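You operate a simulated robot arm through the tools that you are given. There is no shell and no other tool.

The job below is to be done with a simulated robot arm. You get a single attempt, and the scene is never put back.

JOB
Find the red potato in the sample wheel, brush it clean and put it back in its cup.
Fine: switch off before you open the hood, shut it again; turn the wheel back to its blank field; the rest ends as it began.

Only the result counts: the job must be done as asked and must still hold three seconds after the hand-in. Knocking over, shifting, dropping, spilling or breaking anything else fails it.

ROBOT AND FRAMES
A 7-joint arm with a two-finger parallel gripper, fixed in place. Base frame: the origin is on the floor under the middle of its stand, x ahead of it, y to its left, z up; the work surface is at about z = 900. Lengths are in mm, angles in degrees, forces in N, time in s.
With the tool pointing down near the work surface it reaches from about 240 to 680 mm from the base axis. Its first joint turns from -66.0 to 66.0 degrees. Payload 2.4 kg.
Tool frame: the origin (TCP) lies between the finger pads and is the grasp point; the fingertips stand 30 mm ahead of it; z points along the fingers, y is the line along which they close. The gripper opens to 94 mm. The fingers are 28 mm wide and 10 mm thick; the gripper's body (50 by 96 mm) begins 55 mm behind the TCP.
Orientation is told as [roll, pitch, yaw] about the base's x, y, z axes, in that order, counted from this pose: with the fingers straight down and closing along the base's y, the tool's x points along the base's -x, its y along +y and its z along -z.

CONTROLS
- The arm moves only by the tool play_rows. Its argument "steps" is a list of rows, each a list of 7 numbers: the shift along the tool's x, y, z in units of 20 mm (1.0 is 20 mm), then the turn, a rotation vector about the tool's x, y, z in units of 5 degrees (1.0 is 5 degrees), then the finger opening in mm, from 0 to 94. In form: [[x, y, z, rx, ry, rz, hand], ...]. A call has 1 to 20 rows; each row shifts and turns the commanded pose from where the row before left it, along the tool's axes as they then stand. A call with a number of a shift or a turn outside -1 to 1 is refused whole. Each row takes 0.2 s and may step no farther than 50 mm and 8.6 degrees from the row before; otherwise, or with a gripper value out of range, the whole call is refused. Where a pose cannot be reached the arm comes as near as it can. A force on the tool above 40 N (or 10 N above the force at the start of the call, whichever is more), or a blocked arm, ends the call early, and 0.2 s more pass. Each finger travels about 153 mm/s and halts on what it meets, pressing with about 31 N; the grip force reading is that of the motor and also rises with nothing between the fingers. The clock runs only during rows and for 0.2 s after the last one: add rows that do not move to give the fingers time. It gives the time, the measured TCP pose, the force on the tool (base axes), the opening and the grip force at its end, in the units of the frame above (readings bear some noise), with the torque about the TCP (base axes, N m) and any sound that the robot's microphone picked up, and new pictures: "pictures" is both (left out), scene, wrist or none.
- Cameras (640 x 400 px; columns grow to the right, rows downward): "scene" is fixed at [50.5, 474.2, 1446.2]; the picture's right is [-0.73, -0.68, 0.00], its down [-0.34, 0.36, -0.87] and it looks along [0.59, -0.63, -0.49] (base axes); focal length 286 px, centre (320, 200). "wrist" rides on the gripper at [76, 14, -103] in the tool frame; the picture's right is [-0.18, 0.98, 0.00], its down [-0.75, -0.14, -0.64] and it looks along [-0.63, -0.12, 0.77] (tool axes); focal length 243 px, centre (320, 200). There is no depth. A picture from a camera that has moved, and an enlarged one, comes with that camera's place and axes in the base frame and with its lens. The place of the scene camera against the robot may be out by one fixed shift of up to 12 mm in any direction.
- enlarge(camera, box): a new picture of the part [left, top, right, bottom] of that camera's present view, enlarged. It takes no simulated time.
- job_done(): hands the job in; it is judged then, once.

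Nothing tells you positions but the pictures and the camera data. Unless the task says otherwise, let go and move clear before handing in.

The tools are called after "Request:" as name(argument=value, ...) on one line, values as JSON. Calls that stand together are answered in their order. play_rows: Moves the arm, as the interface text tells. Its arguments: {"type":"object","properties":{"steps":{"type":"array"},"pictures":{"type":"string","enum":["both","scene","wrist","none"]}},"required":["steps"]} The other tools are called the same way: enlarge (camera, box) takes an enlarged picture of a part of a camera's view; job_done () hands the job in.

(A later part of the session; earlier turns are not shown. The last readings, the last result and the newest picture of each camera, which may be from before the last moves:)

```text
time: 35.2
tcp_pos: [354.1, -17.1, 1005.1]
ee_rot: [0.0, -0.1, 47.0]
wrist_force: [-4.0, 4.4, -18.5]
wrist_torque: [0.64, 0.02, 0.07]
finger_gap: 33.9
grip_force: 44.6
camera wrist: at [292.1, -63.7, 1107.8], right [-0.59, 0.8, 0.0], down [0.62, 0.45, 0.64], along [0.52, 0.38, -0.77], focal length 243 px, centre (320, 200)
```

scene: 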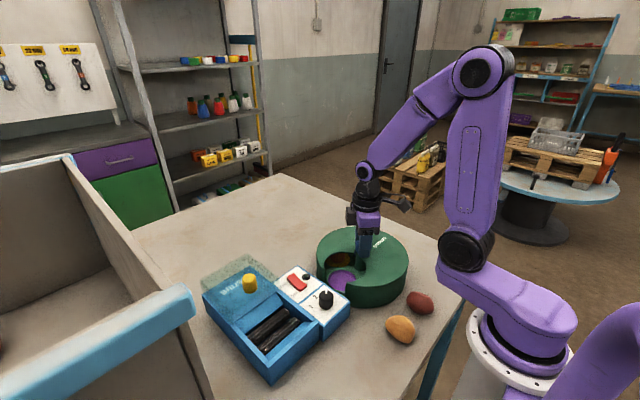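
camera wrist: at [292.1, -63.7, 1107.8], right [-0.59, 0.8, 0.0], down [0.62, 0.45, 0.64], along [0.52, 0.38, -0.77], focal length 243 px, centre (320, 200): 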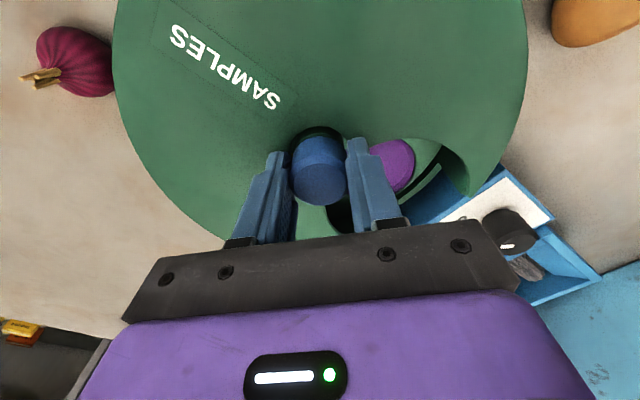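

Request:
enlarge(camera="scene", box=[315, 230, 405, 300])

Request:
enlarge(camera="wrist", box=[280, 90, 480, 240])

```text
5.71 times, centred on (360, 265) of scene
camera zoom: at [50.6, 474.3, 1446.1], right [-0.73, -0.68, 0.0], down [-0.34, 0.36, -0.87], along [0.59, -0.63, -0.49], focal length 1632 px, centre (91, -171)
```

zoom: 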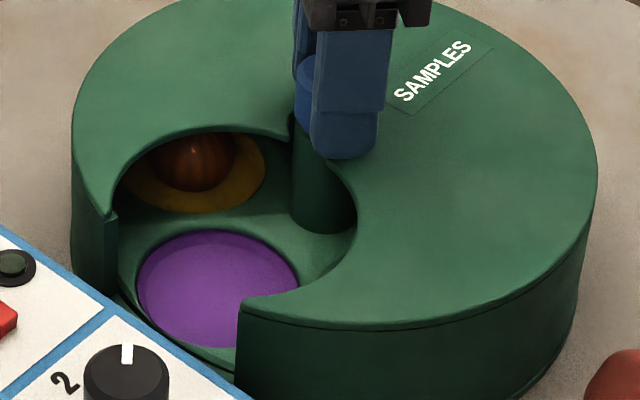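

```text
2.67 times, centred on (380, 165) of wrist
camera zoom: at [292.1, -63.7, 1107.8], right [-0.59, 0.8, 0.0], down [0.62, 0.45, 0.64], along [0.52, 0.38, -0.77], focal length 647 px, centre (160, 293)
```

zoom: 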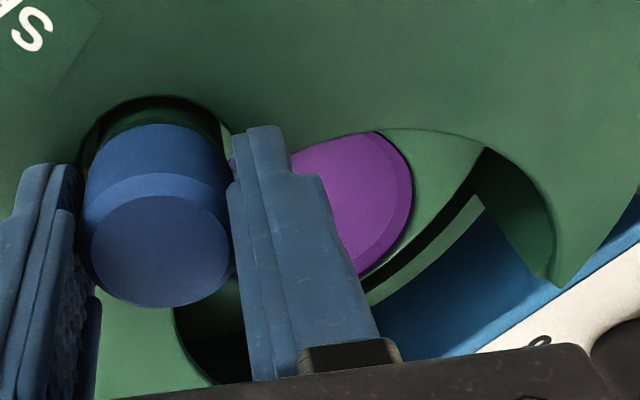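

The purple cup is empty, and the yellow cup seems to hold an onion. I'll turn somewhat further to be sure about the yellow cup.

Request:
play_rows(steps=[[0, 0, 0, 0, 0, -0.6, 20], [0, 0, 0, 0, 0, -0.8, 20], [0, 0, 0, 0, 0, -0.8, 20], [0, 0, 0, 0, 0, -0.8, 20], [0, 0, 0, 0, 0, -0.8, 20], [0, 0, 0, 0, 0, -0.8, 20], [0, 0, 0, 0, 0, -0.8, 20], [0, 0, 0, 0, 0, -0.8, 20], [0, 0, 0, 0, 0, -0.8, 20], [0, 0, 0, 0, 0, -0.8, 20], [0, 0, 0, 0, 0, -0.8, 20], [0, 0, 0, 0, 0, -0.8, 20], [0, 0, 0, 0, 0, -0.4, 20], [0, 0, 0, 0, 0, 0, 20]], pictures="both")

Request:
enlarge(camera="scene", box=[315, 230, 405, 300])

```text
time: 37.5
tcp_pos: [354.7, -18.4, 1003.8]
ee_rot: [0.0, 0.0, 85.9]
wrist_force: [-0.2, 0.3, -4.8]
wrist_torque: [-0.12, -0.56, 0.01]
finger_gap: 33.6
grip_force: 44.7
stopped in row 11: the force on the tool passed its limit at 41 N (the readings are from after the stop); the commanded pose is now the measured one
camera wrist: at [334.9, -92.6, 1108.0], right [-0.97, 0.25, 0.0], down [0.19, 0.74, 0.64], along [0.16, 0.62, -0.77], focal length 243 px, centre (320, 200)
```

scene: 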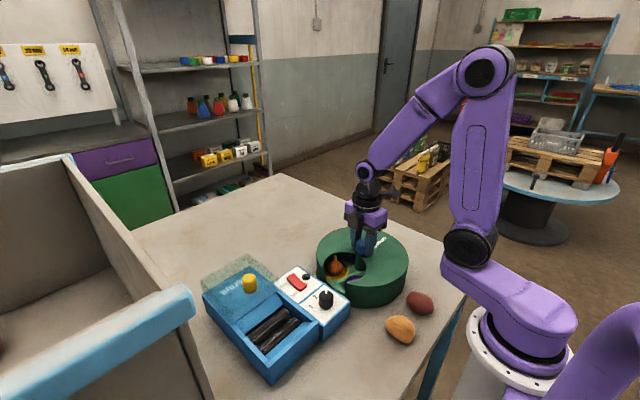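
wrist: 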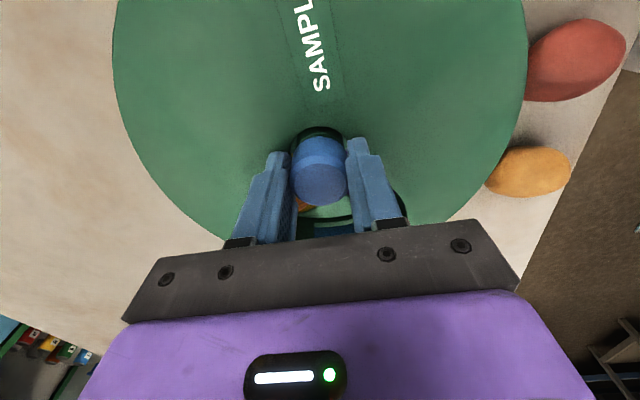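

```text
5.71 times, centred on (360, 265) of scene
camera zoom: at [50.6, 474.2, 1446.2], right [-0.73, -0.68, 0.0], down [-0.34, 0.36, -0.87], along [0.59, -0.63, -0.49], focal length 1632 px, centre (91, -171)
```

zoom: 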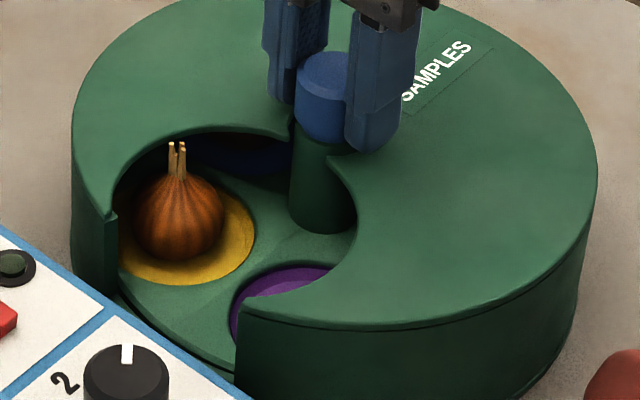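

The yellow cup holds an onion and the purple one is empty, so the potatoes are in the orange and blue cups (5 fields in all). I'll turn back towards the orange cup, whose potato looks redder, for a close comparison.

Request:
play_rows(steps=[[0, 0, 0, 0, 0, 0.6, 20], [0, 0, 0, 0, 0, 0.8, 20], [0, 0, 0, 0, 0, 0.8, 20], [0, 0, 0, 0, 0, 0.8, 20], [0, 0, 0, 0, 0, 0.8, 20], [0, 0, 0, 0, 0, 0.8, 20], [0, 0, 0, 0, 0, 0.8, 20], [0, 0, 0, 0, 0, 0.8, 20], [0, 0, 0, 0, 0, 0.8, 20], [0, 0, 0, 0, 0, 0.8, 20], [0, 0, 0, 0, 0, 0.8, 20], [0, 0, 0, 0, 0, 0.8, 20], [0, 0, 0, 0, 0, 0.8, 20], [0, 0, 0, 0, 0, 0.8, 20], [0, 0, 0, 0, 0, 0.8, 20], [0, 0, 0, 0, 0, 0.8, 20], [0, 0, 0, 0, 0, 0.8, 20], [0, 0, 0, 0, 0, 0.8, 20], [0, 0, 0, 0, 0, 0.4, 20], [0, 0, 0, 0, 0, 0, 20]], pictures="none")

Request:
play_rows(steps=[[0, 0, 0, 0, 0, 0.6, 20], [0, 0, 0, 0, 0, 0.8, 20], [0, 0, 0, 0, 0, 0.8, 20], [0, 0, 0, 0, 0, 0.8, 20], [0, 0, 0, 0, 0, 0.8, 20], [0, 0, 0, 0, 0, 0.8, 20], [0, 0, 0, 0, 0, 0.8, 20], [0, 0, 0, 0, 0, 0.8, 20], [0, 0, 0, 0, 0, 0.8, 20], [0, 0, 0, 0, 0, 0.4, 20], [0, 0, 0, 0, 0, 0, 20]], pictures="both")

Request:
enlarge(camera="scene", box=[325, 235, 395, 290])

```text
time: 41.7
tcp_pos: [354.1, -18.6, 1006.6]
ee_rot: [0.0, 0.0, 12.8]
wrist_force: [-4.4, -0.1, 21.1]
wrist_torque: [-0.51, -0.48, 0.01]
finger_gap: 33.9
grip_force: 44.9
```

```text
time: 44.1
tcp_pos: [355.6, -18.0, 1004.3]
ee_rot: [-0.1, 0.0, -24.3]
wrist_force: [3.8, 2.8, 0.9]
wrist_torque: [-0.72, -1.05, 0.03]
finger_gap: 33.8
grip_force: 45.1
camera wrist: at [290.9, 26.8, 1107.9], right [0.57, 0.82, 0.0], down [0.63, -0.44, 0.64], along [0.53, -0.37, -0.77], focal length 243 px, centre (320, 200)
```

scene: 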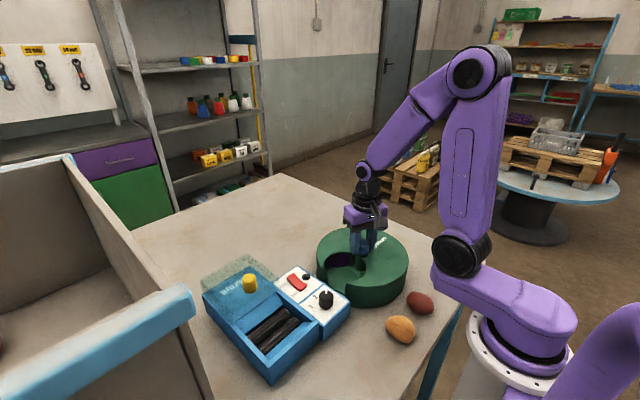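
wrist: 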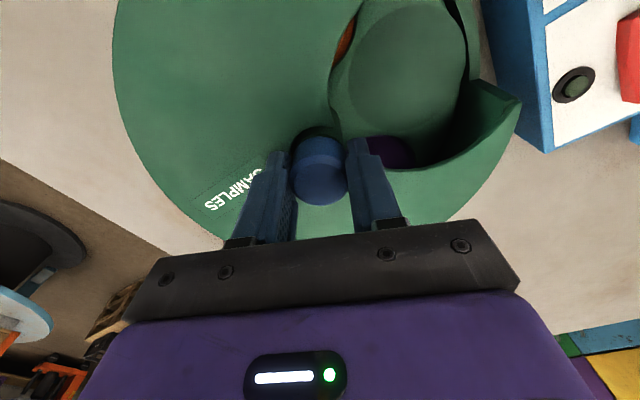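

```text
7.27 times, centred on (360, 262) of scene
camera zoom: at [50.6, 474.3, 1446.1], right [-0.73, -0.68, 0.0], down [-0.34, 0.36, -0.87], along [0.59, -0.63, -0.49], focal length 2078 px, centre (29, -254)
```

zoom: 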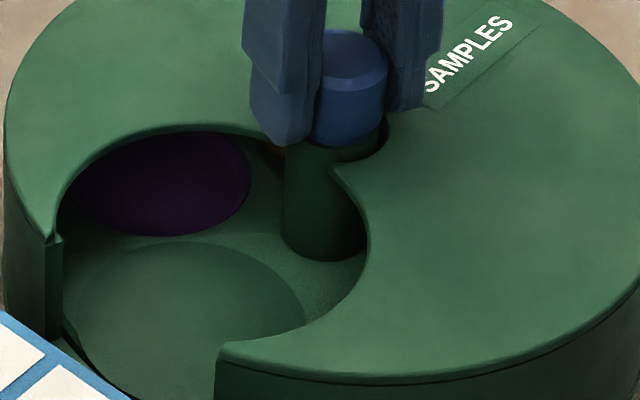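

The blank is back in the window at yaw ≈ -24 (about 3° past exact). So the orange cup should be centred at yaw ≈ -93; turning there.

Request:
play_rows(steps=[[0, 0, 0, 0, 0, 0.6, 20], [0, 0, 0, 0, 0, 0.8, 20], [0, 0, 0, 0, 0, 0.8, 20], [0, 0, 0, 0, 0, 0.8, 20], [0, 0, 0, 0, 0, 0.8, 20], [0, 0, 0, 0, 0, 0.8, 20], [0, 0, 0, 0, 0, 0.8, 20], [0, 0, 0, 0, 0, 0.8, 20], [0, 0, 0, 0, 0, 0.8, 20], [0, 0, 0, 0, 0, 0.8, 20], [0, 0, 0, 0, 0, 0.8, 20], [0, 0, 0, 0, 0, 0.8, 20], [0, 0, 0, 0, 0, 0.8, 20], [0, 0, 0, 0, 0, 0.8, 20], [0, 0, 0, 0, 0, 0.8, 20], [0, 0, 0, 0, 0, 0.8, 20], [0, 0, 0, 0, 0, 0.8, 20], [0, 0, 0, 0, 0, 0.4, 20], [0, 0, 0, 0, 0, 0, 20]], pictures="both")

Request:
enlarge(camera="scene", box=[325, 235, 395, 290])

```text
time: 48.1
tcp_pos: [355.0, -17.9, 1005.7]
ee_rot: [0.0, 0.1, -93.2]
wrist_force: [11.5, 3.4, -18.8]
wrist_torque: [0.07, -1.0, 0.02]
finger_gap: 33.6
grip_force: 45.1
camera wrist: at [373.2, 57.8, 1107.9], right [0.97, -0.24, 0.0], down [-0.18, -0.74, 0.64], along [-0.15, -0.62, -0.77], focal length 243 px, centre (320, 200)
```

scene: 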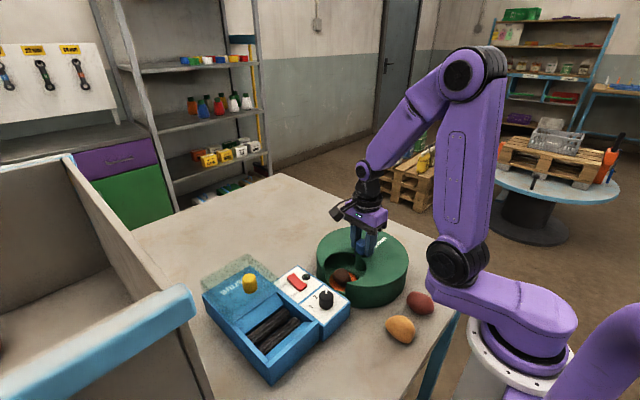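
wrist: 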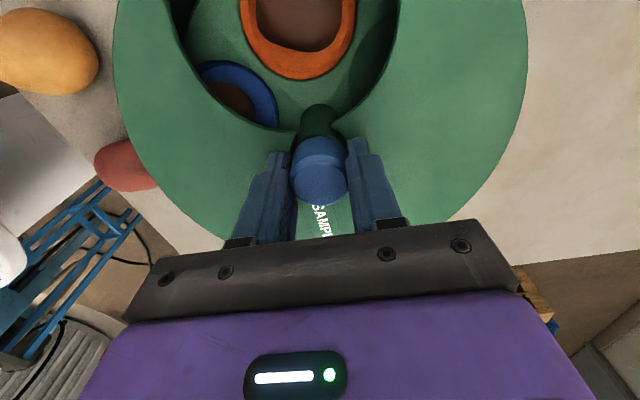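

```text
7.27 times, centred on (360, 262) of scene
camera zoom: at [51.0, 474.3, 1446.1], right [-0.73, -0.68, 0.0], down [-0.34, 0.36, -0.87], along [0.59, -0.63, -0.5], focal length 2078 px, centre (29, -254)
```

zoom: 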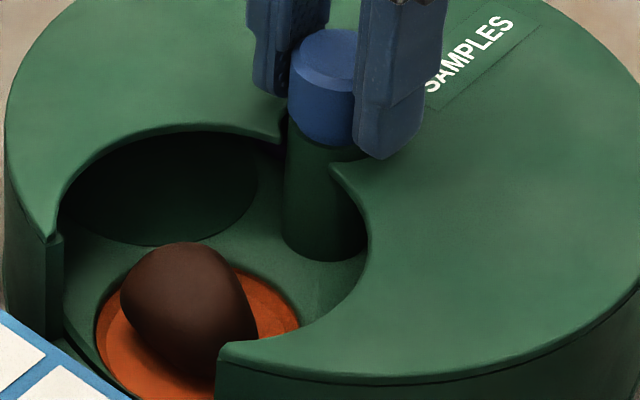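

Now the orange cup is centred in the window. I'll let go of the knob, rise 100 mm, and move over for a close look at this potato.

Request:
play_rows(steps=[[0, 0, 0, 0, 0, 0, 50], [0, 0, 0, 0, 0, 0, 64], [0, 0, 0, 0, 0, 0, 64], [0, 0, -0.8, 0, 0, 0, 64], [0, 0, -0.9, 0, 0, 0, 64], [0, 0, -0.9, 0, 0, 0, 64], [0, 0, -0.9, 0, 0, 0, 64], [0, 0, -0.9, 0, 0, 0, 64], [0, 0, -0.6, 0, 0, 0, 64], [0.9, 0, 0, 0, 0, 0, 64], [0.9, 0, 0, 0, 0, 0, 64], [0.9, 0, 0, 0, 0, 0, 64], [0.9, 0, 0, 0, 0, 0, 64], [0.9, 0, 0, 0, 0, 0, 64], [0.5, 0, 0, 0, 0, 0, 64], [0, 0, 0, 0, 0, 0, 64], [0, 0, 0, 0, 0, 0, 64]], pictures="both")

Request:
enlarge(camera="wrist", box=[200, 40, 440, 190])

Request:
enlarge(camera="scene", box=[325, 235, 395, 290])

```text
time: 51.7
tcp_pos: [359.0, 82.6, 1104.6]
ee_rot: [0.1, 0.1, -93.1]
wrist_force: [0.6, -0.6, -0.1]
wrist_torque: [0.03, -0.02, -0.01]
finger_gap: 64.2
grip_force: 0.0
camera wrist: at [377.3, 157.9, 1207.9], right [0.97, -0.24, 0.0], down [-0.18, -0.74, 0.64], along [-0.15, -0.62, -0.77], focal length 243 px, centre (320, 200)
```

scene: 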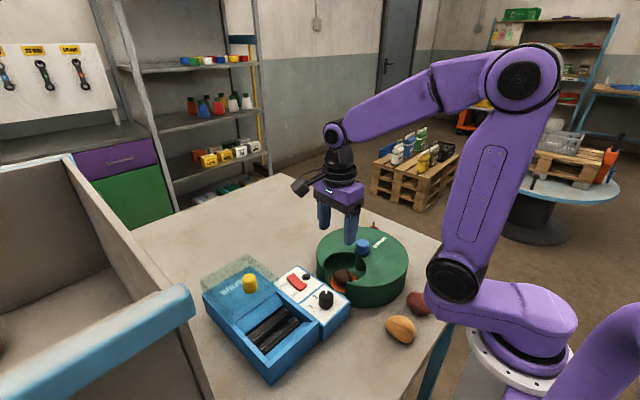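
wrist: 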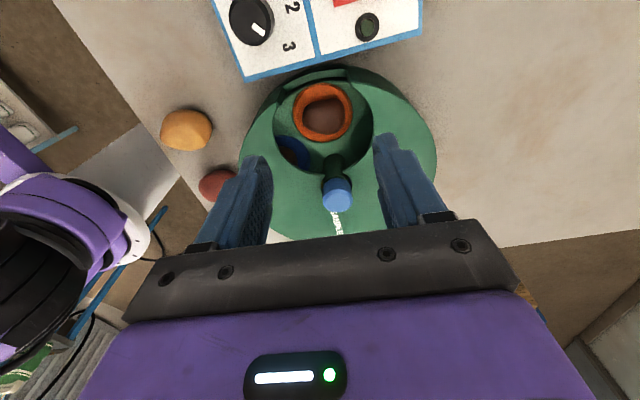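

```text
2.67 times, centred on (320, 115) of wrist
camera zoom: at [377.3, 157.9, 1207.9], right [0.97, -0.24, 0.0], down [-0.18, -0.74, 0.64], along [-0.15, -0.62, -0.77], focal length 647 px, centre (320, 427)
```

zoom: 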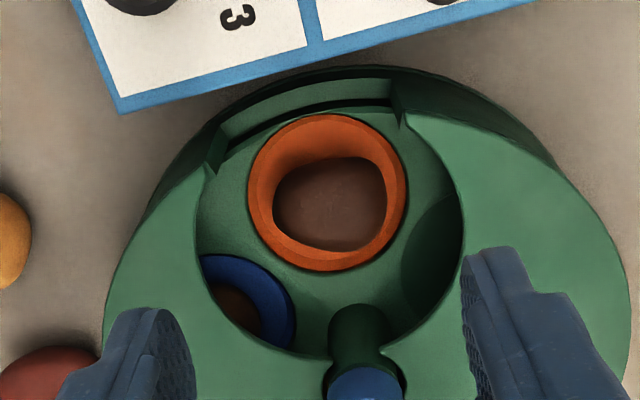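

```text
7.27 times, centred on (360, 262) of scene
camera zoom: at [50.5, 474.2, 1446.2], right [-0.73, -0.68, 0.0], down [-0.34, 0.36, -0.87], along [0.59, -0.63, -0.49], focal length 2078 px, centre (29, -254)
```

zoom: 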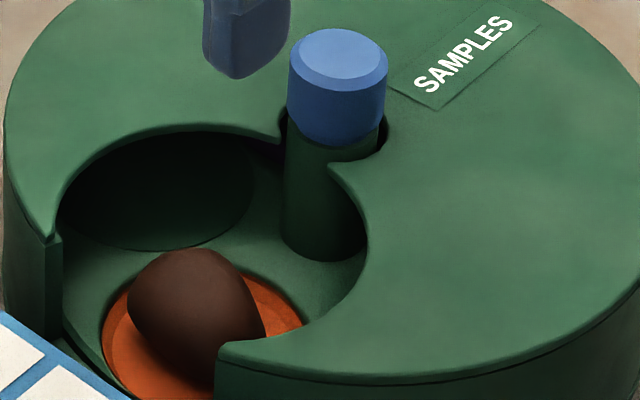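

Request:
enlarge(camera="wrist", box=[295, 85, 355, 145])

Request:
enlarge(camera="wrist", box=[270, 130, 315, 170])

Request:
enlarge(camera="wrist", box=[150, 95, 250, 205])

```text
6.67 times, centred on (325, 115) of wrist
camera zoom: at [377.3, 157.9, 1207.9], right [0.97, -0.24, 0.0], down [-0.18, -0.74, 0.64], along [-0.15, -0.62, -0.77], focal length 1618 px, centre (287, 767)
```

zoom: 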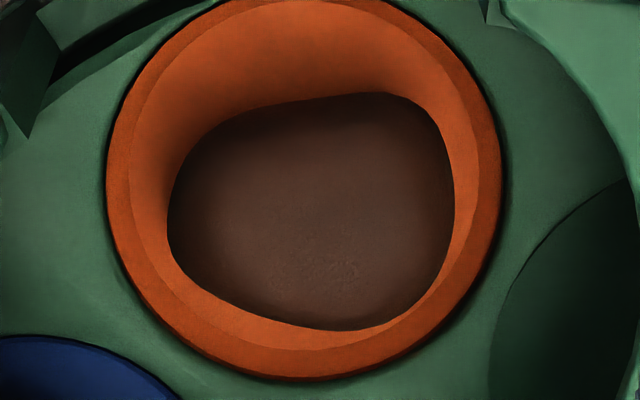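

```text
10.00 times, centred on (292, 150) of wrist
camera zoom: at [377.3, 157.9, 1207.9], right [0.97, -0.24, 0.0], down [-0.18, -0.74, 0.64], along [-0.15, -0.62, -0.77], focal length 2426 px, centre (595, 700)
```

zoom: 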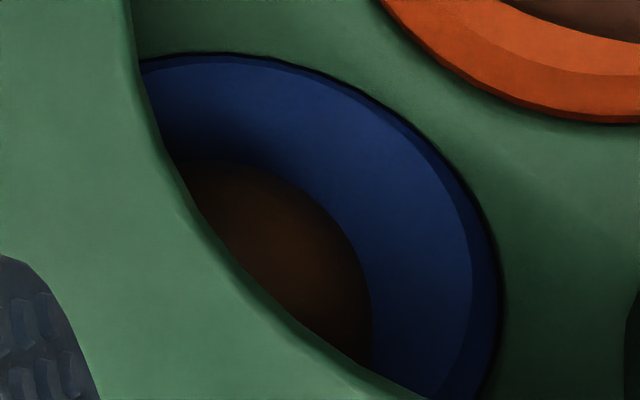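

```text
3.64 times, centred on (200, 150) of wrist
camera zoom: at [377.3, 157.9, 1207.9], right [0.97, -0.24, 0.0], down [-0.18, -0.74, 0.64], along [-0.15, -0.62, -0.77], focal length 882 px, centre (756, 382)
```

zoom: 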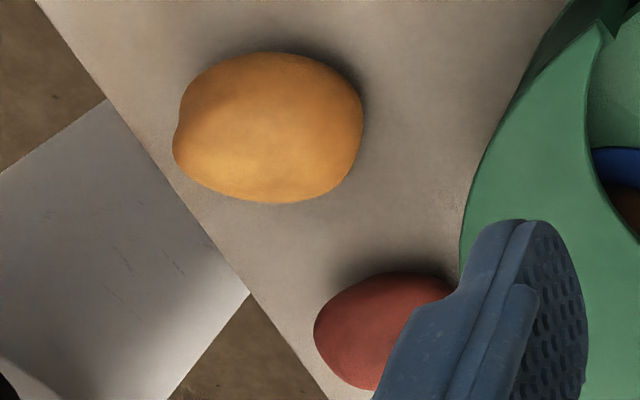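

Compared with the clean yellow and red ones on the table, the orange cup's potato is the red one under dirt; the blue cup's is yellow. I'll descend part-way over it for a closer, second view to fix its position.

Request:
play_rows(steps=[[-0.257, -0.007, 0.746, 0, 0, 0, 66], [-0.257, -0.007, 0.746, 0, 0, 0, 66], [-0.257, -0.007, 0.746, 0, 0, 0, 66], [-0.257, -0.007, 0.746, 0, 0, 0, 66], [-0.257, -0.007, 0.746, 0, 0, 0, 66], [0, 0, 0, 0, 0, 0, 66], [0, 0, 0, 0, 0, 0, 66]], pictures="both")

Request:
enlarge(camera="wrist", box=[200, 40, 440, 190])

Request:
enlarge(camera="scene", box=[315, 220, 405, 300])

```text
time: 53.3
tcp_pos: [359.2, 55.6, 1030.4]
ee_rot: [-0.1, 0.0, -93.3]
wrist_force: [-0.7, -0.3, 1.2]
wrist_torque: [-0.02, 0.0, -0.01]
finger_gap: 65.9
grip_force: 0.1
camera wrist: at [376.5, 130.9, 1133.1], right [0.97, -0.24, 0.0], down [-0.18, -0.74, 0.64], along [-0.15, -0.62, -0.77], focal length 243 px, centre (320, 200)
```

scene: 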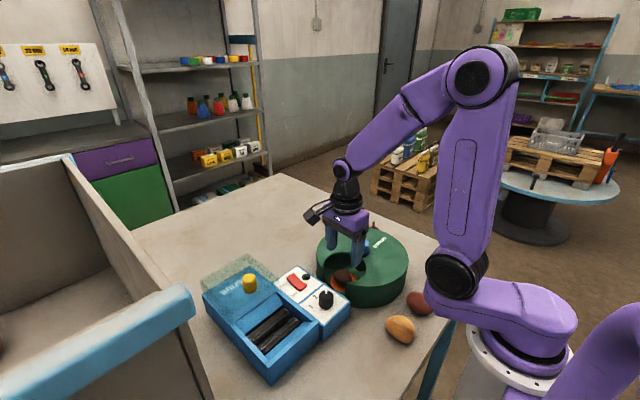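
wrist: 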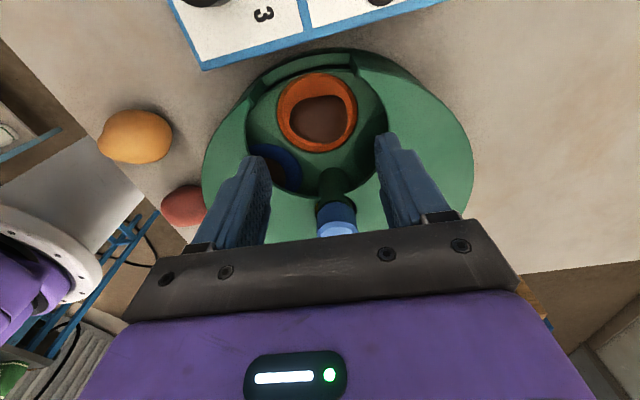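

```text
2.67 times, centred on (320, 115) of wrist
camera zoom: at [376.5, 130.9, 1133.1], right [0.97, -0.24, 0.0], down [-0.18, -0.74, 0.64], along [-0.15, -0.62, -0.77], focal length 647 px, centre (320, 427)
```

zoom: 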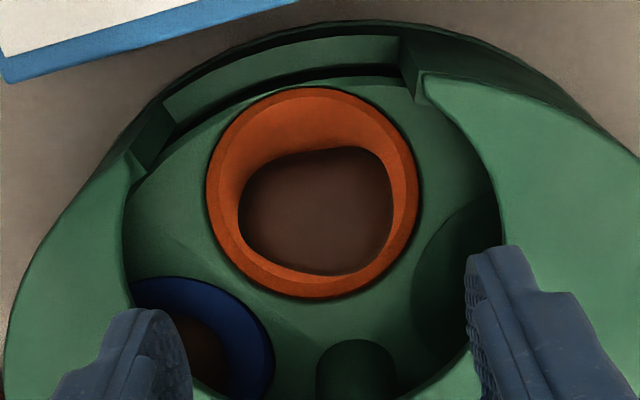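

```text
5.00 times, centred on (360, 260) of scene
camera zoom: at [50.5, 474.2, 1446.2], right [-0.73, -0.68, 0.0], down [-0.34, 0.36, -0.87], along [0.59, -0.63, -0.49], focal length 1428 px, centre (120, -100)
```

zoom: 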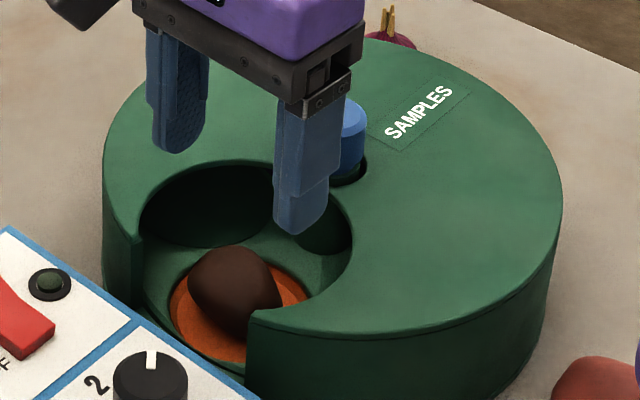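

The potato is at about (357, 55), its middle near z = 932, the cup rim near z = 914; about 49 mm wide along x, in a window ±48 mm wide. I'll narrow the opening to 60 and lower the tips to about z = 926.

Request:
play_rows(steps=[[0, -0.04, 0, 0, 0, 0, 60], [0, 0, 0, 0, 0, 0, 60], [0, 0, 0.7, 0, 0, 0, 60], [0, 0, 0.7, 0, 0, 0, 60], [0, 0, 0.6, 0, 0, 0, 60], [0, 0, 0.5, 0, 0, 0, 60], [0, 0, 0.5, 0, 0, 0, 60], [0, 0, 0, 0, 0, 0, 60], [0, 0, 0, 0, 0, 0, 60]], pictures="both")

Request:
enlarge(camera="wrist", box=[200, 60, 440, 210])

Request:
enlarge(camera="scene", box=[315, 220, 405, 300])

```text
time: 55.3
tcp_pos: [357.5, 54.8, 971.6]
ee_rot: [0.0, 0.0, -93.2]
wrist_force: [0.2, -0.2, 0.4]
wrist_torque: [0.0, 0.02, -0.01]
finger_gap: 59.9
grip_force: 0.2
camera wrist: at [374.4, 131.6, 1073.7], right [0.97, -0.24, 0.0], down [-0.18, -0.74, 0.64], along [-0.15, -0.62, -0.77], focal length 243 px, centre (320, 200)
```

scene: 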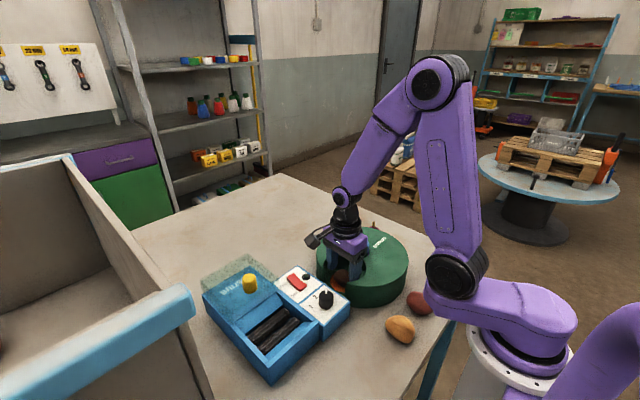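
wrist: 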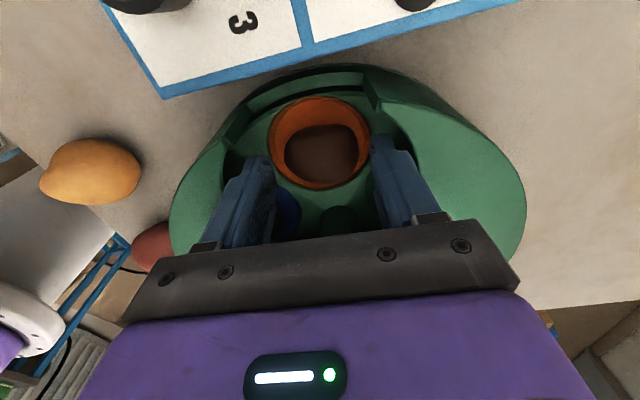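

```text
2.67 times, centred on (320, 135) of wrist
camera zoom: at [374.4, 131.6, 1073.7], right [0.97, -0.24, 0.0], down [-0.18, -0.74, 0.64], along [-0.15, -0.62, -0.77], focal length 647 px, centre (320, 373)
```

zoom: 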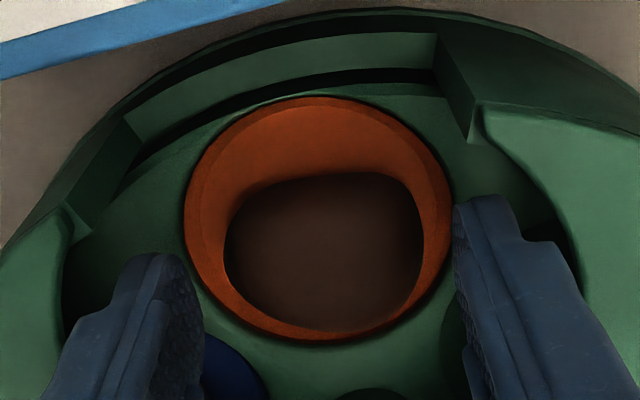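

```text
5.00 times, centred on (360, 260) of scene
camera zoom: at [50.5, 474.2, 1446.2], right [-0.73, -0.68, 0.0], down [-0.34, 0.36, -0.87], along [0.59, -0.63, -0.49], focal length 1428 px, centre (120, -100)
```

zoom: 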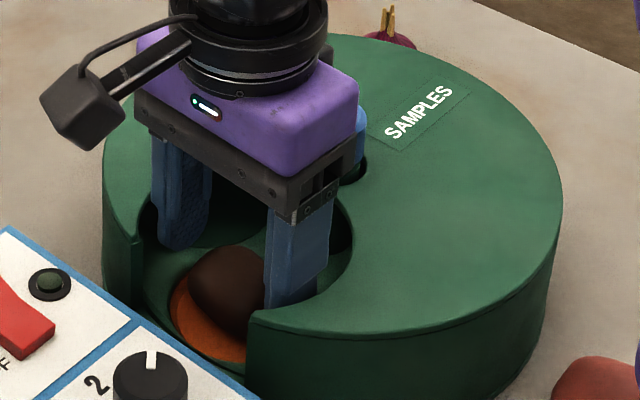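

The fingers are inside the window on both sides of the potato with clear margins. I'll go 22 mm lower and close.

Request:
play_rows(steps=[[0, -0.02, 0.4, 0, 0, 0, 60], [0, -0.02, 0.4, 0, 0, 0, 60], [0, 0, 0.3, 0, 0, 0, 60], [0, 0, 0, 0, 0, 0, 60], [0, 0, 0, 0, 0, 0, 50], [0, 0, 0, 0, 0, 0, 40], [0, 0, 0, 0, 0, 0, 30], [0, 0, 0, 0, 0, 0, 30], [0, 0, 0, 0, 0, 0, 30]], pictures="both")

Request:
enlarge(camera="wrist", box=[200, 60, 440, 210])

```text
time: 56.1
tcp_pos: [356.8, 55.6, 950.7]
ee_rot: [-0.1, 0.0, -93.3]
wrist_force: [-4.5, 0.3, 15.6]
wrist_torque: [-0.09, 0.19, -0.34]
finger_gap: 59.8
grip_force: 0.1
stopped in row 4: the force on the tool passed its limit at 59 N (the readings are from after the stop); the commanded pose is now the measured one
camera wrist: at [375.1, 131.4, 1053.9], right [0.97, -0.24, 0.0], down [-0.19, -0.74, 0.64], along [-0.15, -0.62, -0.77], focal length 243 px, centre (320, 200)
```

scene: 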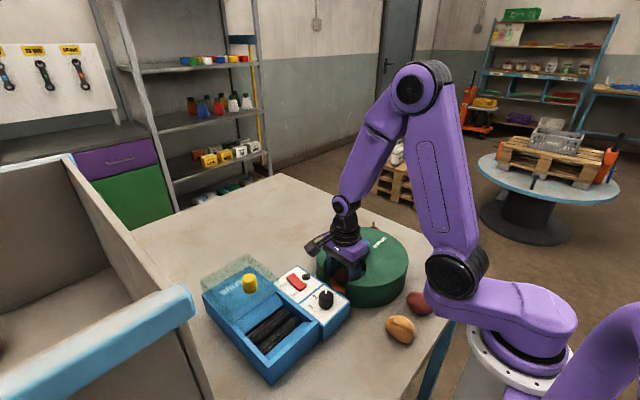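
wrist: 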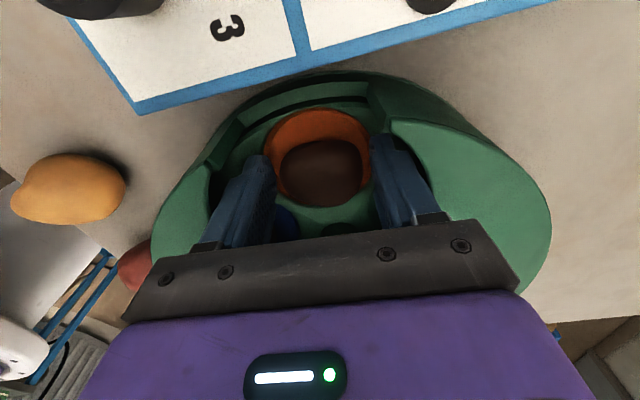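

```text
2.67 times, centred on (320, 135) of wrist
camera zoom: at [375.1, 131.4, 1053.9], right [0.97, -0.24, 0.0], down [-0.19, -0.74, 0.64], along [-0.15, -0.62, -0.77], focal length 647 px, centre (320, 373)
```

zoom: 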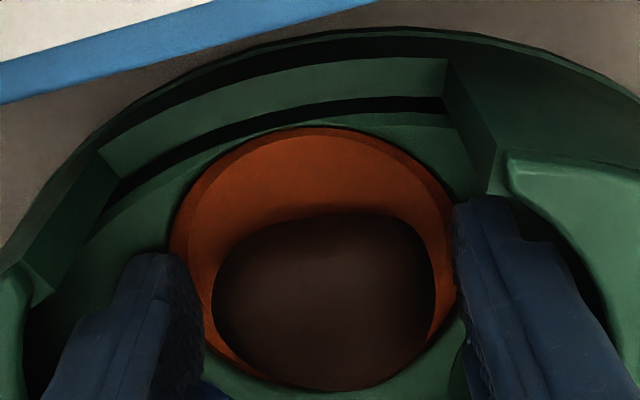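

The fingertips touched the cup's rim at tip height about 920. I'll rise 5 mm to clear it and then close on the potato.

Request:
play_rows(steps=[[0, 0, -0.25, 0, 0, 0, 60], [0, 0, 0, 0, 0, 0, 60], [0, 0, 0, 0, 0, 0, 50], [0, 0, 0, 0, 0, 0, 40], [0, 0, 0, 0, 0, 0, 30], [0, 0, 0, 0, 0, 0, 30], [0, 0, 0, 0, 0, 0, 30]], pictures="both")

Request:
enlarge(camera="wrist", box=[200, 60, 440, 210])

```text
time: 57.7
tcp_pos: [358.2, 56.3, 956.8]
ee_rot: [-0.1, 0.0, -93.3]
wrist_force: [-0.4, 0.6, 3.1]
wrist_torque: [-0.01, 0.07, -0.01]
finger_gap: 49.7
grip_force: 30.9
camera wrist: at [375.2, 131.5, 1058.9], right [0.97, -0.24, 0.0], down [-0.18, -0.74, 0.64], along [-0.15, -0.62, -0.77], focal length 243 px, centre (320, 200)
```

scene: 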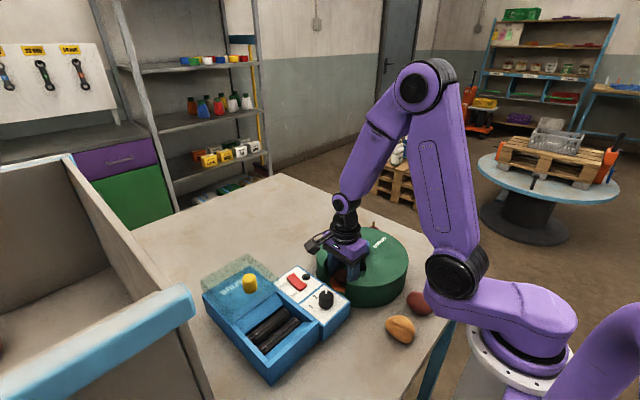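
wrist: 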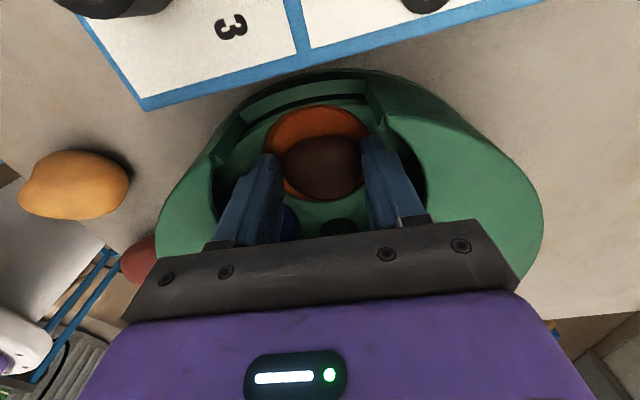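

```text
2.67 times, centred on (320, 135) of wrist
camera zoom: at [375.2, 131.5, 1058.9], right [0.97, -0.24, 0.0], down [-0.18, -0.74, 0.64], along [-0.15, -0.62, -0.77], focal length 647 px, centre (320, 373)
```

zoom: 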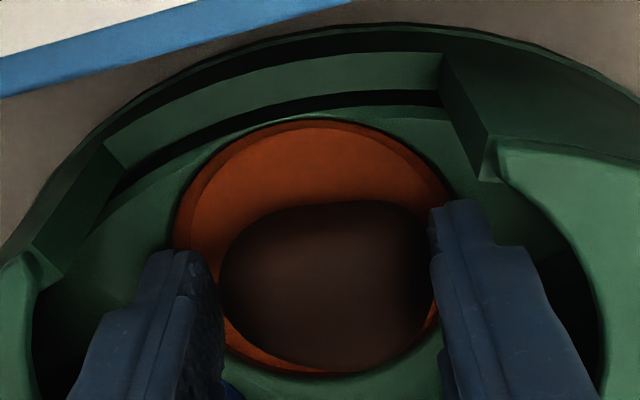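

I have the potato (49.7 mm wide, 31 N). I'll lift it straight up out of the window.

Request:
play_rows(steps=[[0, 0, -0.2, 0, 0, 0, 30], [0, 0, -0.4, 0, 0, 0, 30], [0, 0, -0.6, 0, 0, 0, 30], [0, 0, -0.8, 0, 0, 0, 30], [0, 0, -0.8, 0, 0, 0, 30], [0, 0, -0.8, 0, 0, 0, 30], [0, 0, -0.8, 0, 0, 0, 30], [0, 0, -0.8, 0, 0, 0, 30], [0, 0, -0.8, 0, 0, 0, 30], [0, 0, -0.5, 0, 0, 0, 30], [0, 0, 0, 0, 0, 0, 30]], pictures="both")

Request:
enlarge(camera="wrist", box=[200, 60, 440, 230])

Request:
enlarge(camera="scene", box=[295, 170, 415, 300])

```text
time: 60.1
tcp_pos: [356.9, 56.1, 1084.9]
ee_rot: [-0.1, -0.1, -93.4]
wrist_force: [-0.3, 1.1, 0.1]
wrist_torque: [-0.01, 0.01, -0.02]
finger_gap: 30.2
grip_force: 0.0
camera wrist: at [375.4, 131.7, 1187.6], right [0.97, -0.24, 0.0], down [-0.18, -0.74, 0.64], along [-0.15, -0.62, -0.77], focal length 243 px, centre (320, 200)
```

scene: 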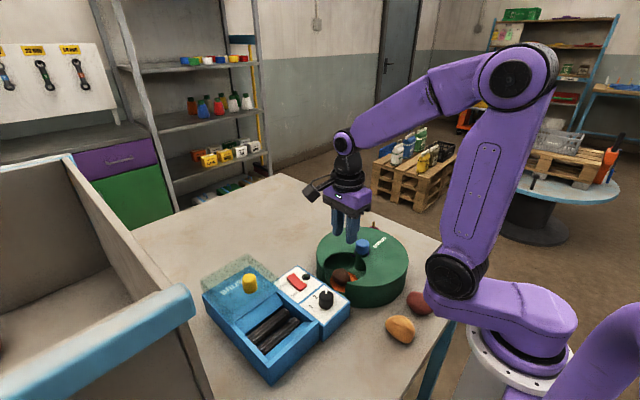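
wrist: 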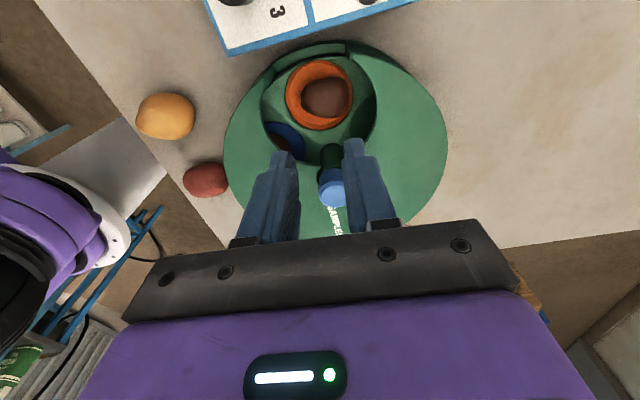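

```text
2.35 times, centred on (320, 145) of wrist
camera zoom: at [375.4, 131.7, 1187.6], right [0.97, -0.24, 0.0], down [-0.18, -0.74, 0.64], along [-0.15, -0.62, -0.77], focal length 571 px, centre (320, 329)
```

zoom: 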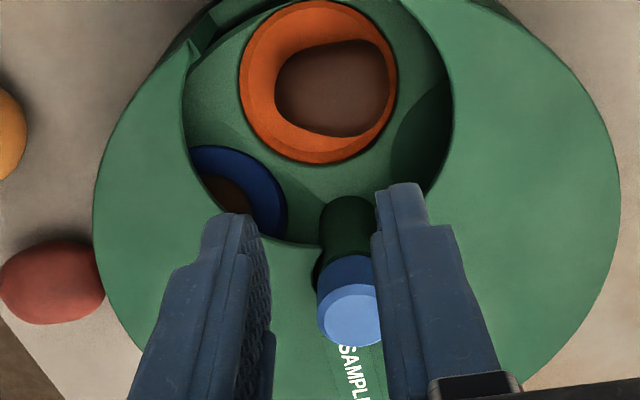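

```text
3.08 times, centred on (355, 235) of scene
camera zoom: at [50.5, 474.2, 1446.2], right [-0.73, -0.68, 0.0], down [-0.34, 0.36, -0.87], along [0.59, -0.63, -0.49], focal length 879 px, centre (212, 92)
```

zoom: 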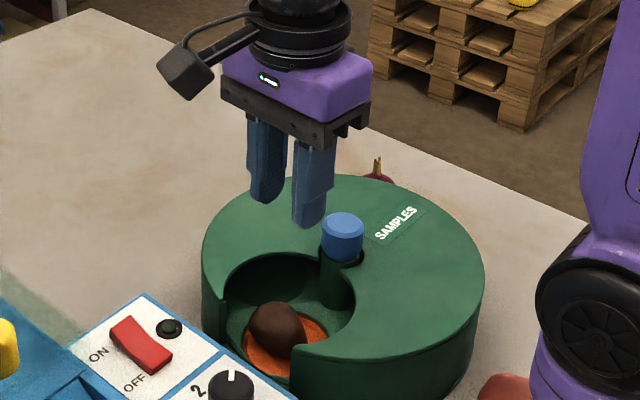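

The potato slipped out of the fingers and stayed in its cup: the grip was above its widest part. I'll look closely at the potato and fingertips before trying deeper.

Request:
enlarge(camera="wrist", box=[275, 50, 375, 140])

Request:
enlarge(camera="scene", box=[325, 250, 375, 295])

Request:
enlarge(camera="scene", box=[315, 180, 375, 250])

```text
4.44 times, centred on (325, 95) of wrist
camera zoom: at [375.4, 131.7, 1187.6], right [0.97, -0.24, 0.0], down [-0.18, -0.74, 0.64], along [-0.15, -0.62, -0.77], focal length 1078 px, centre (298, 667)
```

zoom: 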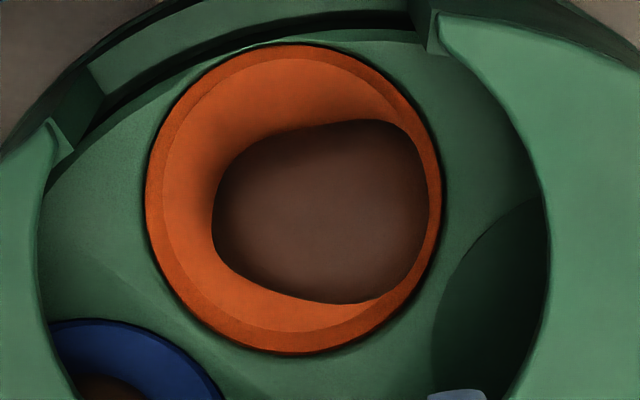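

```text
8.89 times, centred on (350, 272) of scene
camera zoom: at [50.5, 474.2, 1446.2], right [-0.73, -0.68, 0.0], down [-0.34, 0.36, -0.87], along [0.59, -0.63, -0.49], focal length 2539 px, centre (53, -444)
```

zoom: 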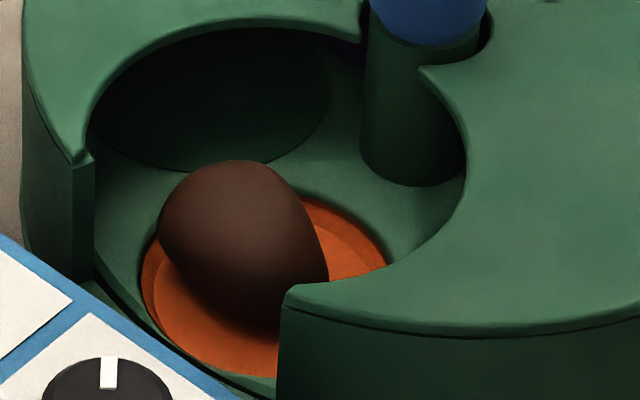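

```text
5.71 times, centred on (345, 215) of scene
camera zoom: at [50.5, 474.2, 1446.2], right [-0.73, -0.68, 0.0], down [-0.34, 0.36, -0.87], along [0.59, -0.63, -0.49], focal length 1632 px, centre (177, 114)
```

zoom: 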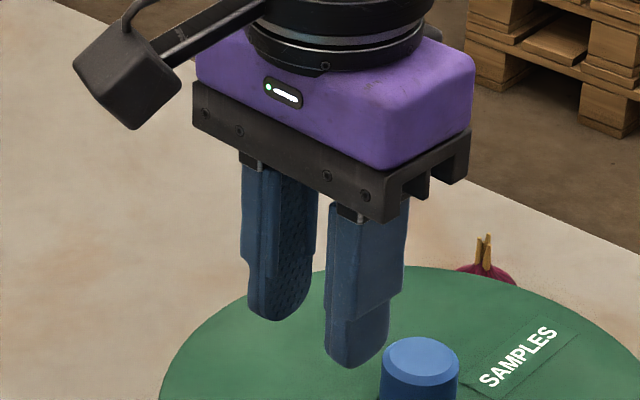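

The potato sits shallowly in the bowl, now leaning to +x (centre about (361, 53)). I'll open to 58, recentre and go down with the tips just above the rim (TCP z ≈ 953).

Request:
play_rows(steps=[[0, 0, 0, 0, 0, 0, 58], [-0.144, 0.19, 0, 0, 0, 0, 58], [0, 0, 0.8, 0, 0, 0, 58], [0, 0, 0.9, 0, 0, 0, 58], [0, 0, 0.9, 0, 0, 0, 58], [0, 0, 0.9, 0, 0, 0, 58], [0, 0, 0.75, 0, 0, 0, 58], [0, 0, 0.6, 0, 0, 0, 58], [0, 0, 0.5, 0, 0, 0, 58], [0, 0, 0, 0, 0, 0, 58]], pictures="both")

Request:
enlarge(camera="wrist", box=[200, 60, 440, 220])

```text
time: 62.3
tcp_pos: [359.6, 53.3, 977.5]
ee_rot: [-0.1, 0.0, -93.3]
wrist_force: [0.1, -0.2, -0.5]
wrist_torque: [0.04, -0.01, 0.02]
finger_gap: 58.0
grip_force: 0.0
camera wrist: at [378.3, 128.6, 1081.0], right [0.97, -0.24, 0.0], down [-0.18, -0.74, 0.64], along [-0.15, -0.62, -0.77], focal length 243 px, centre (320, 200)
```

scene: 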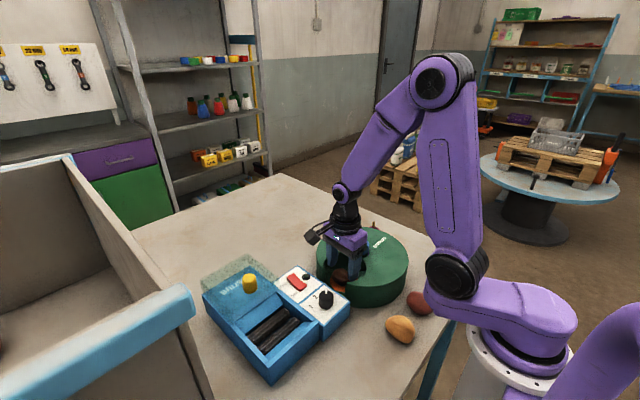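
wrist: 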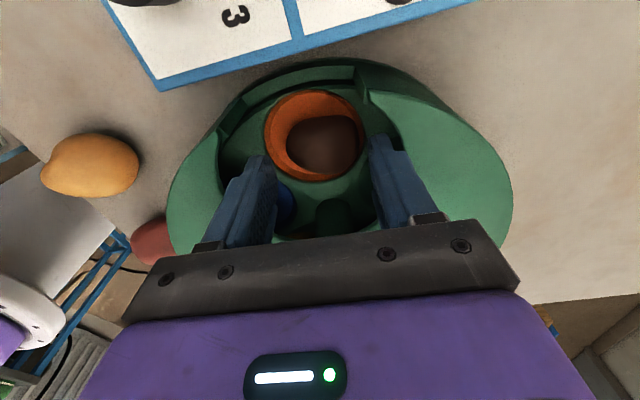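

```text
2.50 times, centred on (320, 140) of wrist
camera zoom: at [378.3, 128.6, 1081.0], right [0.97, -0.24, 0.0], down [-0.18, -0.74, 0.64], along [-0.15, -0.62, -0.77], focal length 606 px, centre (320, 350)
```

zoom: 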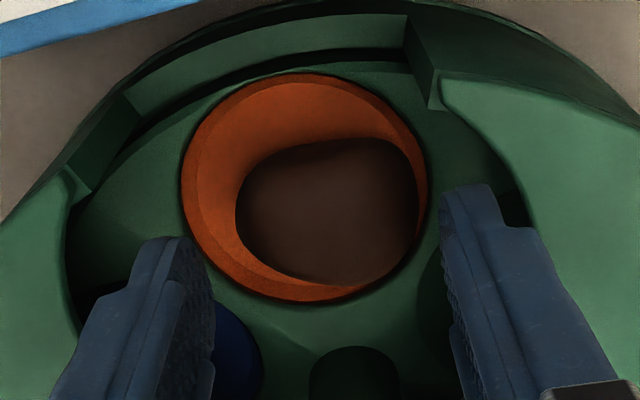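

Request:
play_rows(steps=[[0, 0, 0.5, 0, 0, 0, 58], [0, 0, 0.4, 0, 0, 0, 58], [0, 0, 0.3, 0, 0, 0, 58], [0, 0, 0, 0, 0, 0, 58], [0, 0, 0, 0, 0, 0, 54], [0, 0, 0, 0, 0, 0, 48], [0, 0, 0, 0, 0, 0, 40], [0, 0, 0, 0, 0, 0, 30], [0, 0, 0, 0, 0, 0, 30]], pictures="both")

Request:
enlarge(camera="wrist", box=[200, 60, 440, 220])

```text
time: 62.8
tcp_pos: [363.7, 52.3, 971.0]
ee_rot: [0.7, 0.1, -93.3]
wrist_force: [-10.3, -1.5, 18.7]
wrist_torque: [0.27, -0.83, -0.22]
finger_gap: 52.3
grip_force: 0.0
stopped in row 2: the force on the tool passed its limit at 65 N (the readings are from after the stop); the commanded pose is now the measured one
camera wrist: at [380.2, 128.3, 1074.5], right [0.97, -0.24, 0.01], down [-0.19, -0.74, 0.64], along [-0.14, -0.62, -0.77], focal length 243 px, centre (320, 200)
```

scene: 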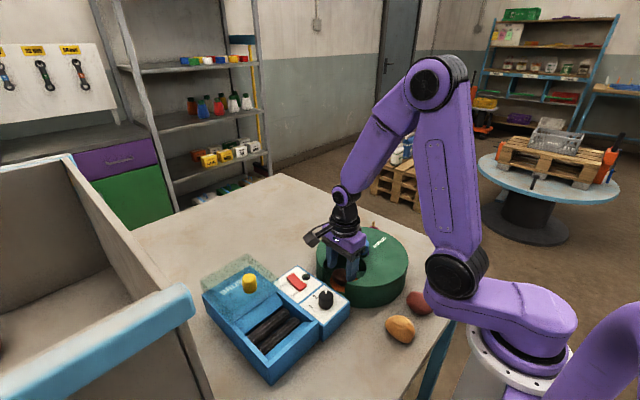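
wrist: 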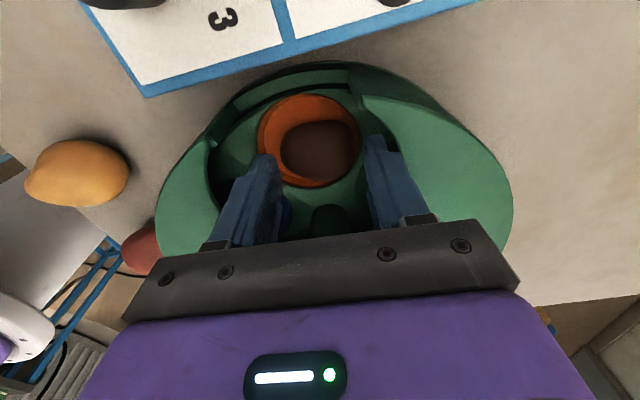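

```text
2.50 times, centred on (320, 140) of wrist
camera zoom: at [380.2, 128.3, 1074.5], right [0.97, -0.24, 0.01], down [-0.19, -0.74, 0.64], along [-0.14, -0.62, -0.77], focal length 606 px, centre (320, 350)
```

zoom: 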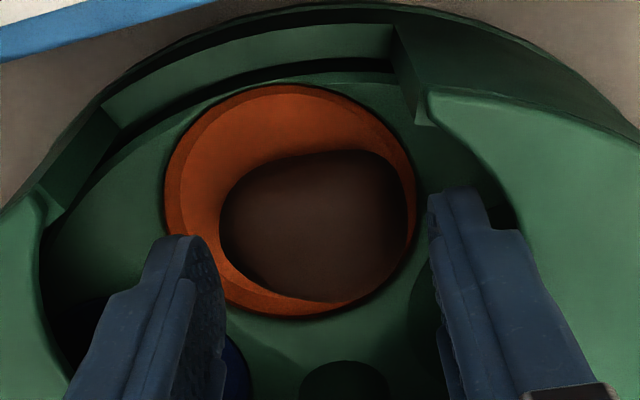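

The left finger met something at z ≈ 971 and was pushed inward. I'll look at the contact before moving.

Request:
enlarge(camera="scene", box=[320, 230, 390, 295])

Request:
enlarge(camera="wrist", box=[190, 130, 310, 240])

Request:
enlarge(camera="wrist", box=[330, 110, 450, 220])

```text
6.15 times, centred on (355, 262) of scene
camera zoom: at [49.9, 474.1, 1446.2], right [-0.73, -0.68, 0.0], down [-0.34, 0.36, -0.87], along [0.59, -0.63, -0.49], focal length 1758 px, centre (105, -185)
```

zoom: 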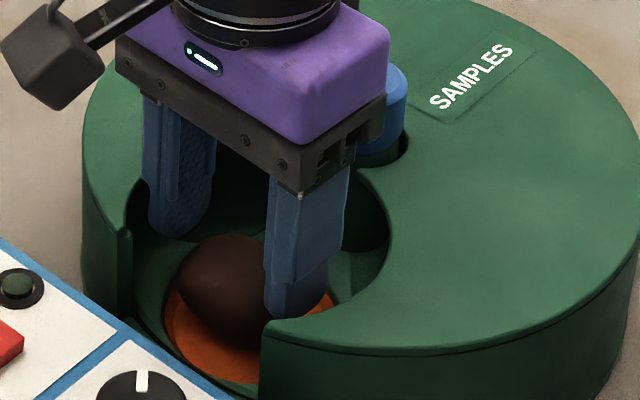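

```text
3.64 times, centred on (250, 185) of wrist
camera zoom: at [380.2, 128.3, 1074.5], right [0.97, -0.24, 0.01], down [-0.19, -0.74, 0.64], along [-0.14, -0.62, -0.77], focal length 882 px, centre (574, 254)
```

zoom: 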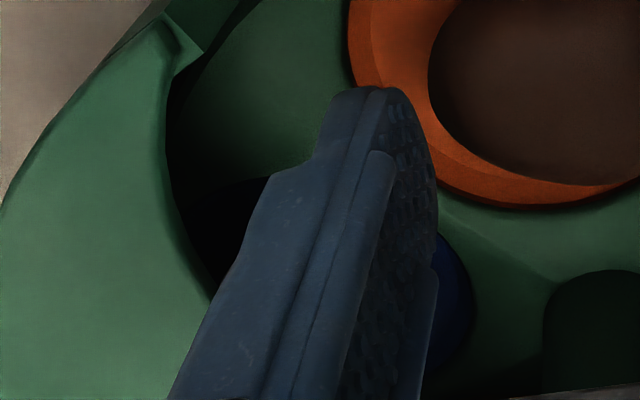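

```text
3.64 times, centred on (390, 165) of wrist
camera zoom: at [380.2, 128.3, 1074.5], right [0.97, -0.24, 0.01], down [-0.19, -0.74, 0.64], along [-0.14, -0.62, -0.77], focal length 882 px, centre (66, 327)
```

zoom: 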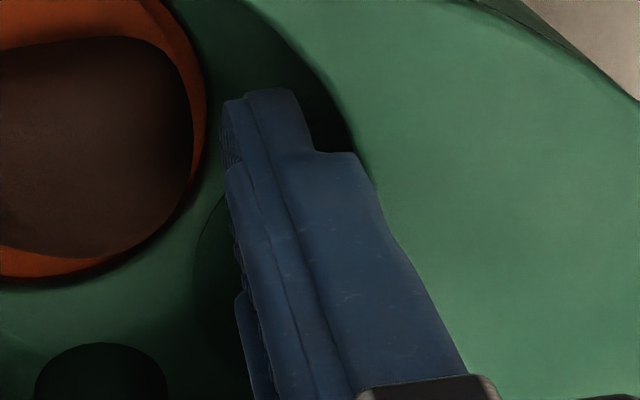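

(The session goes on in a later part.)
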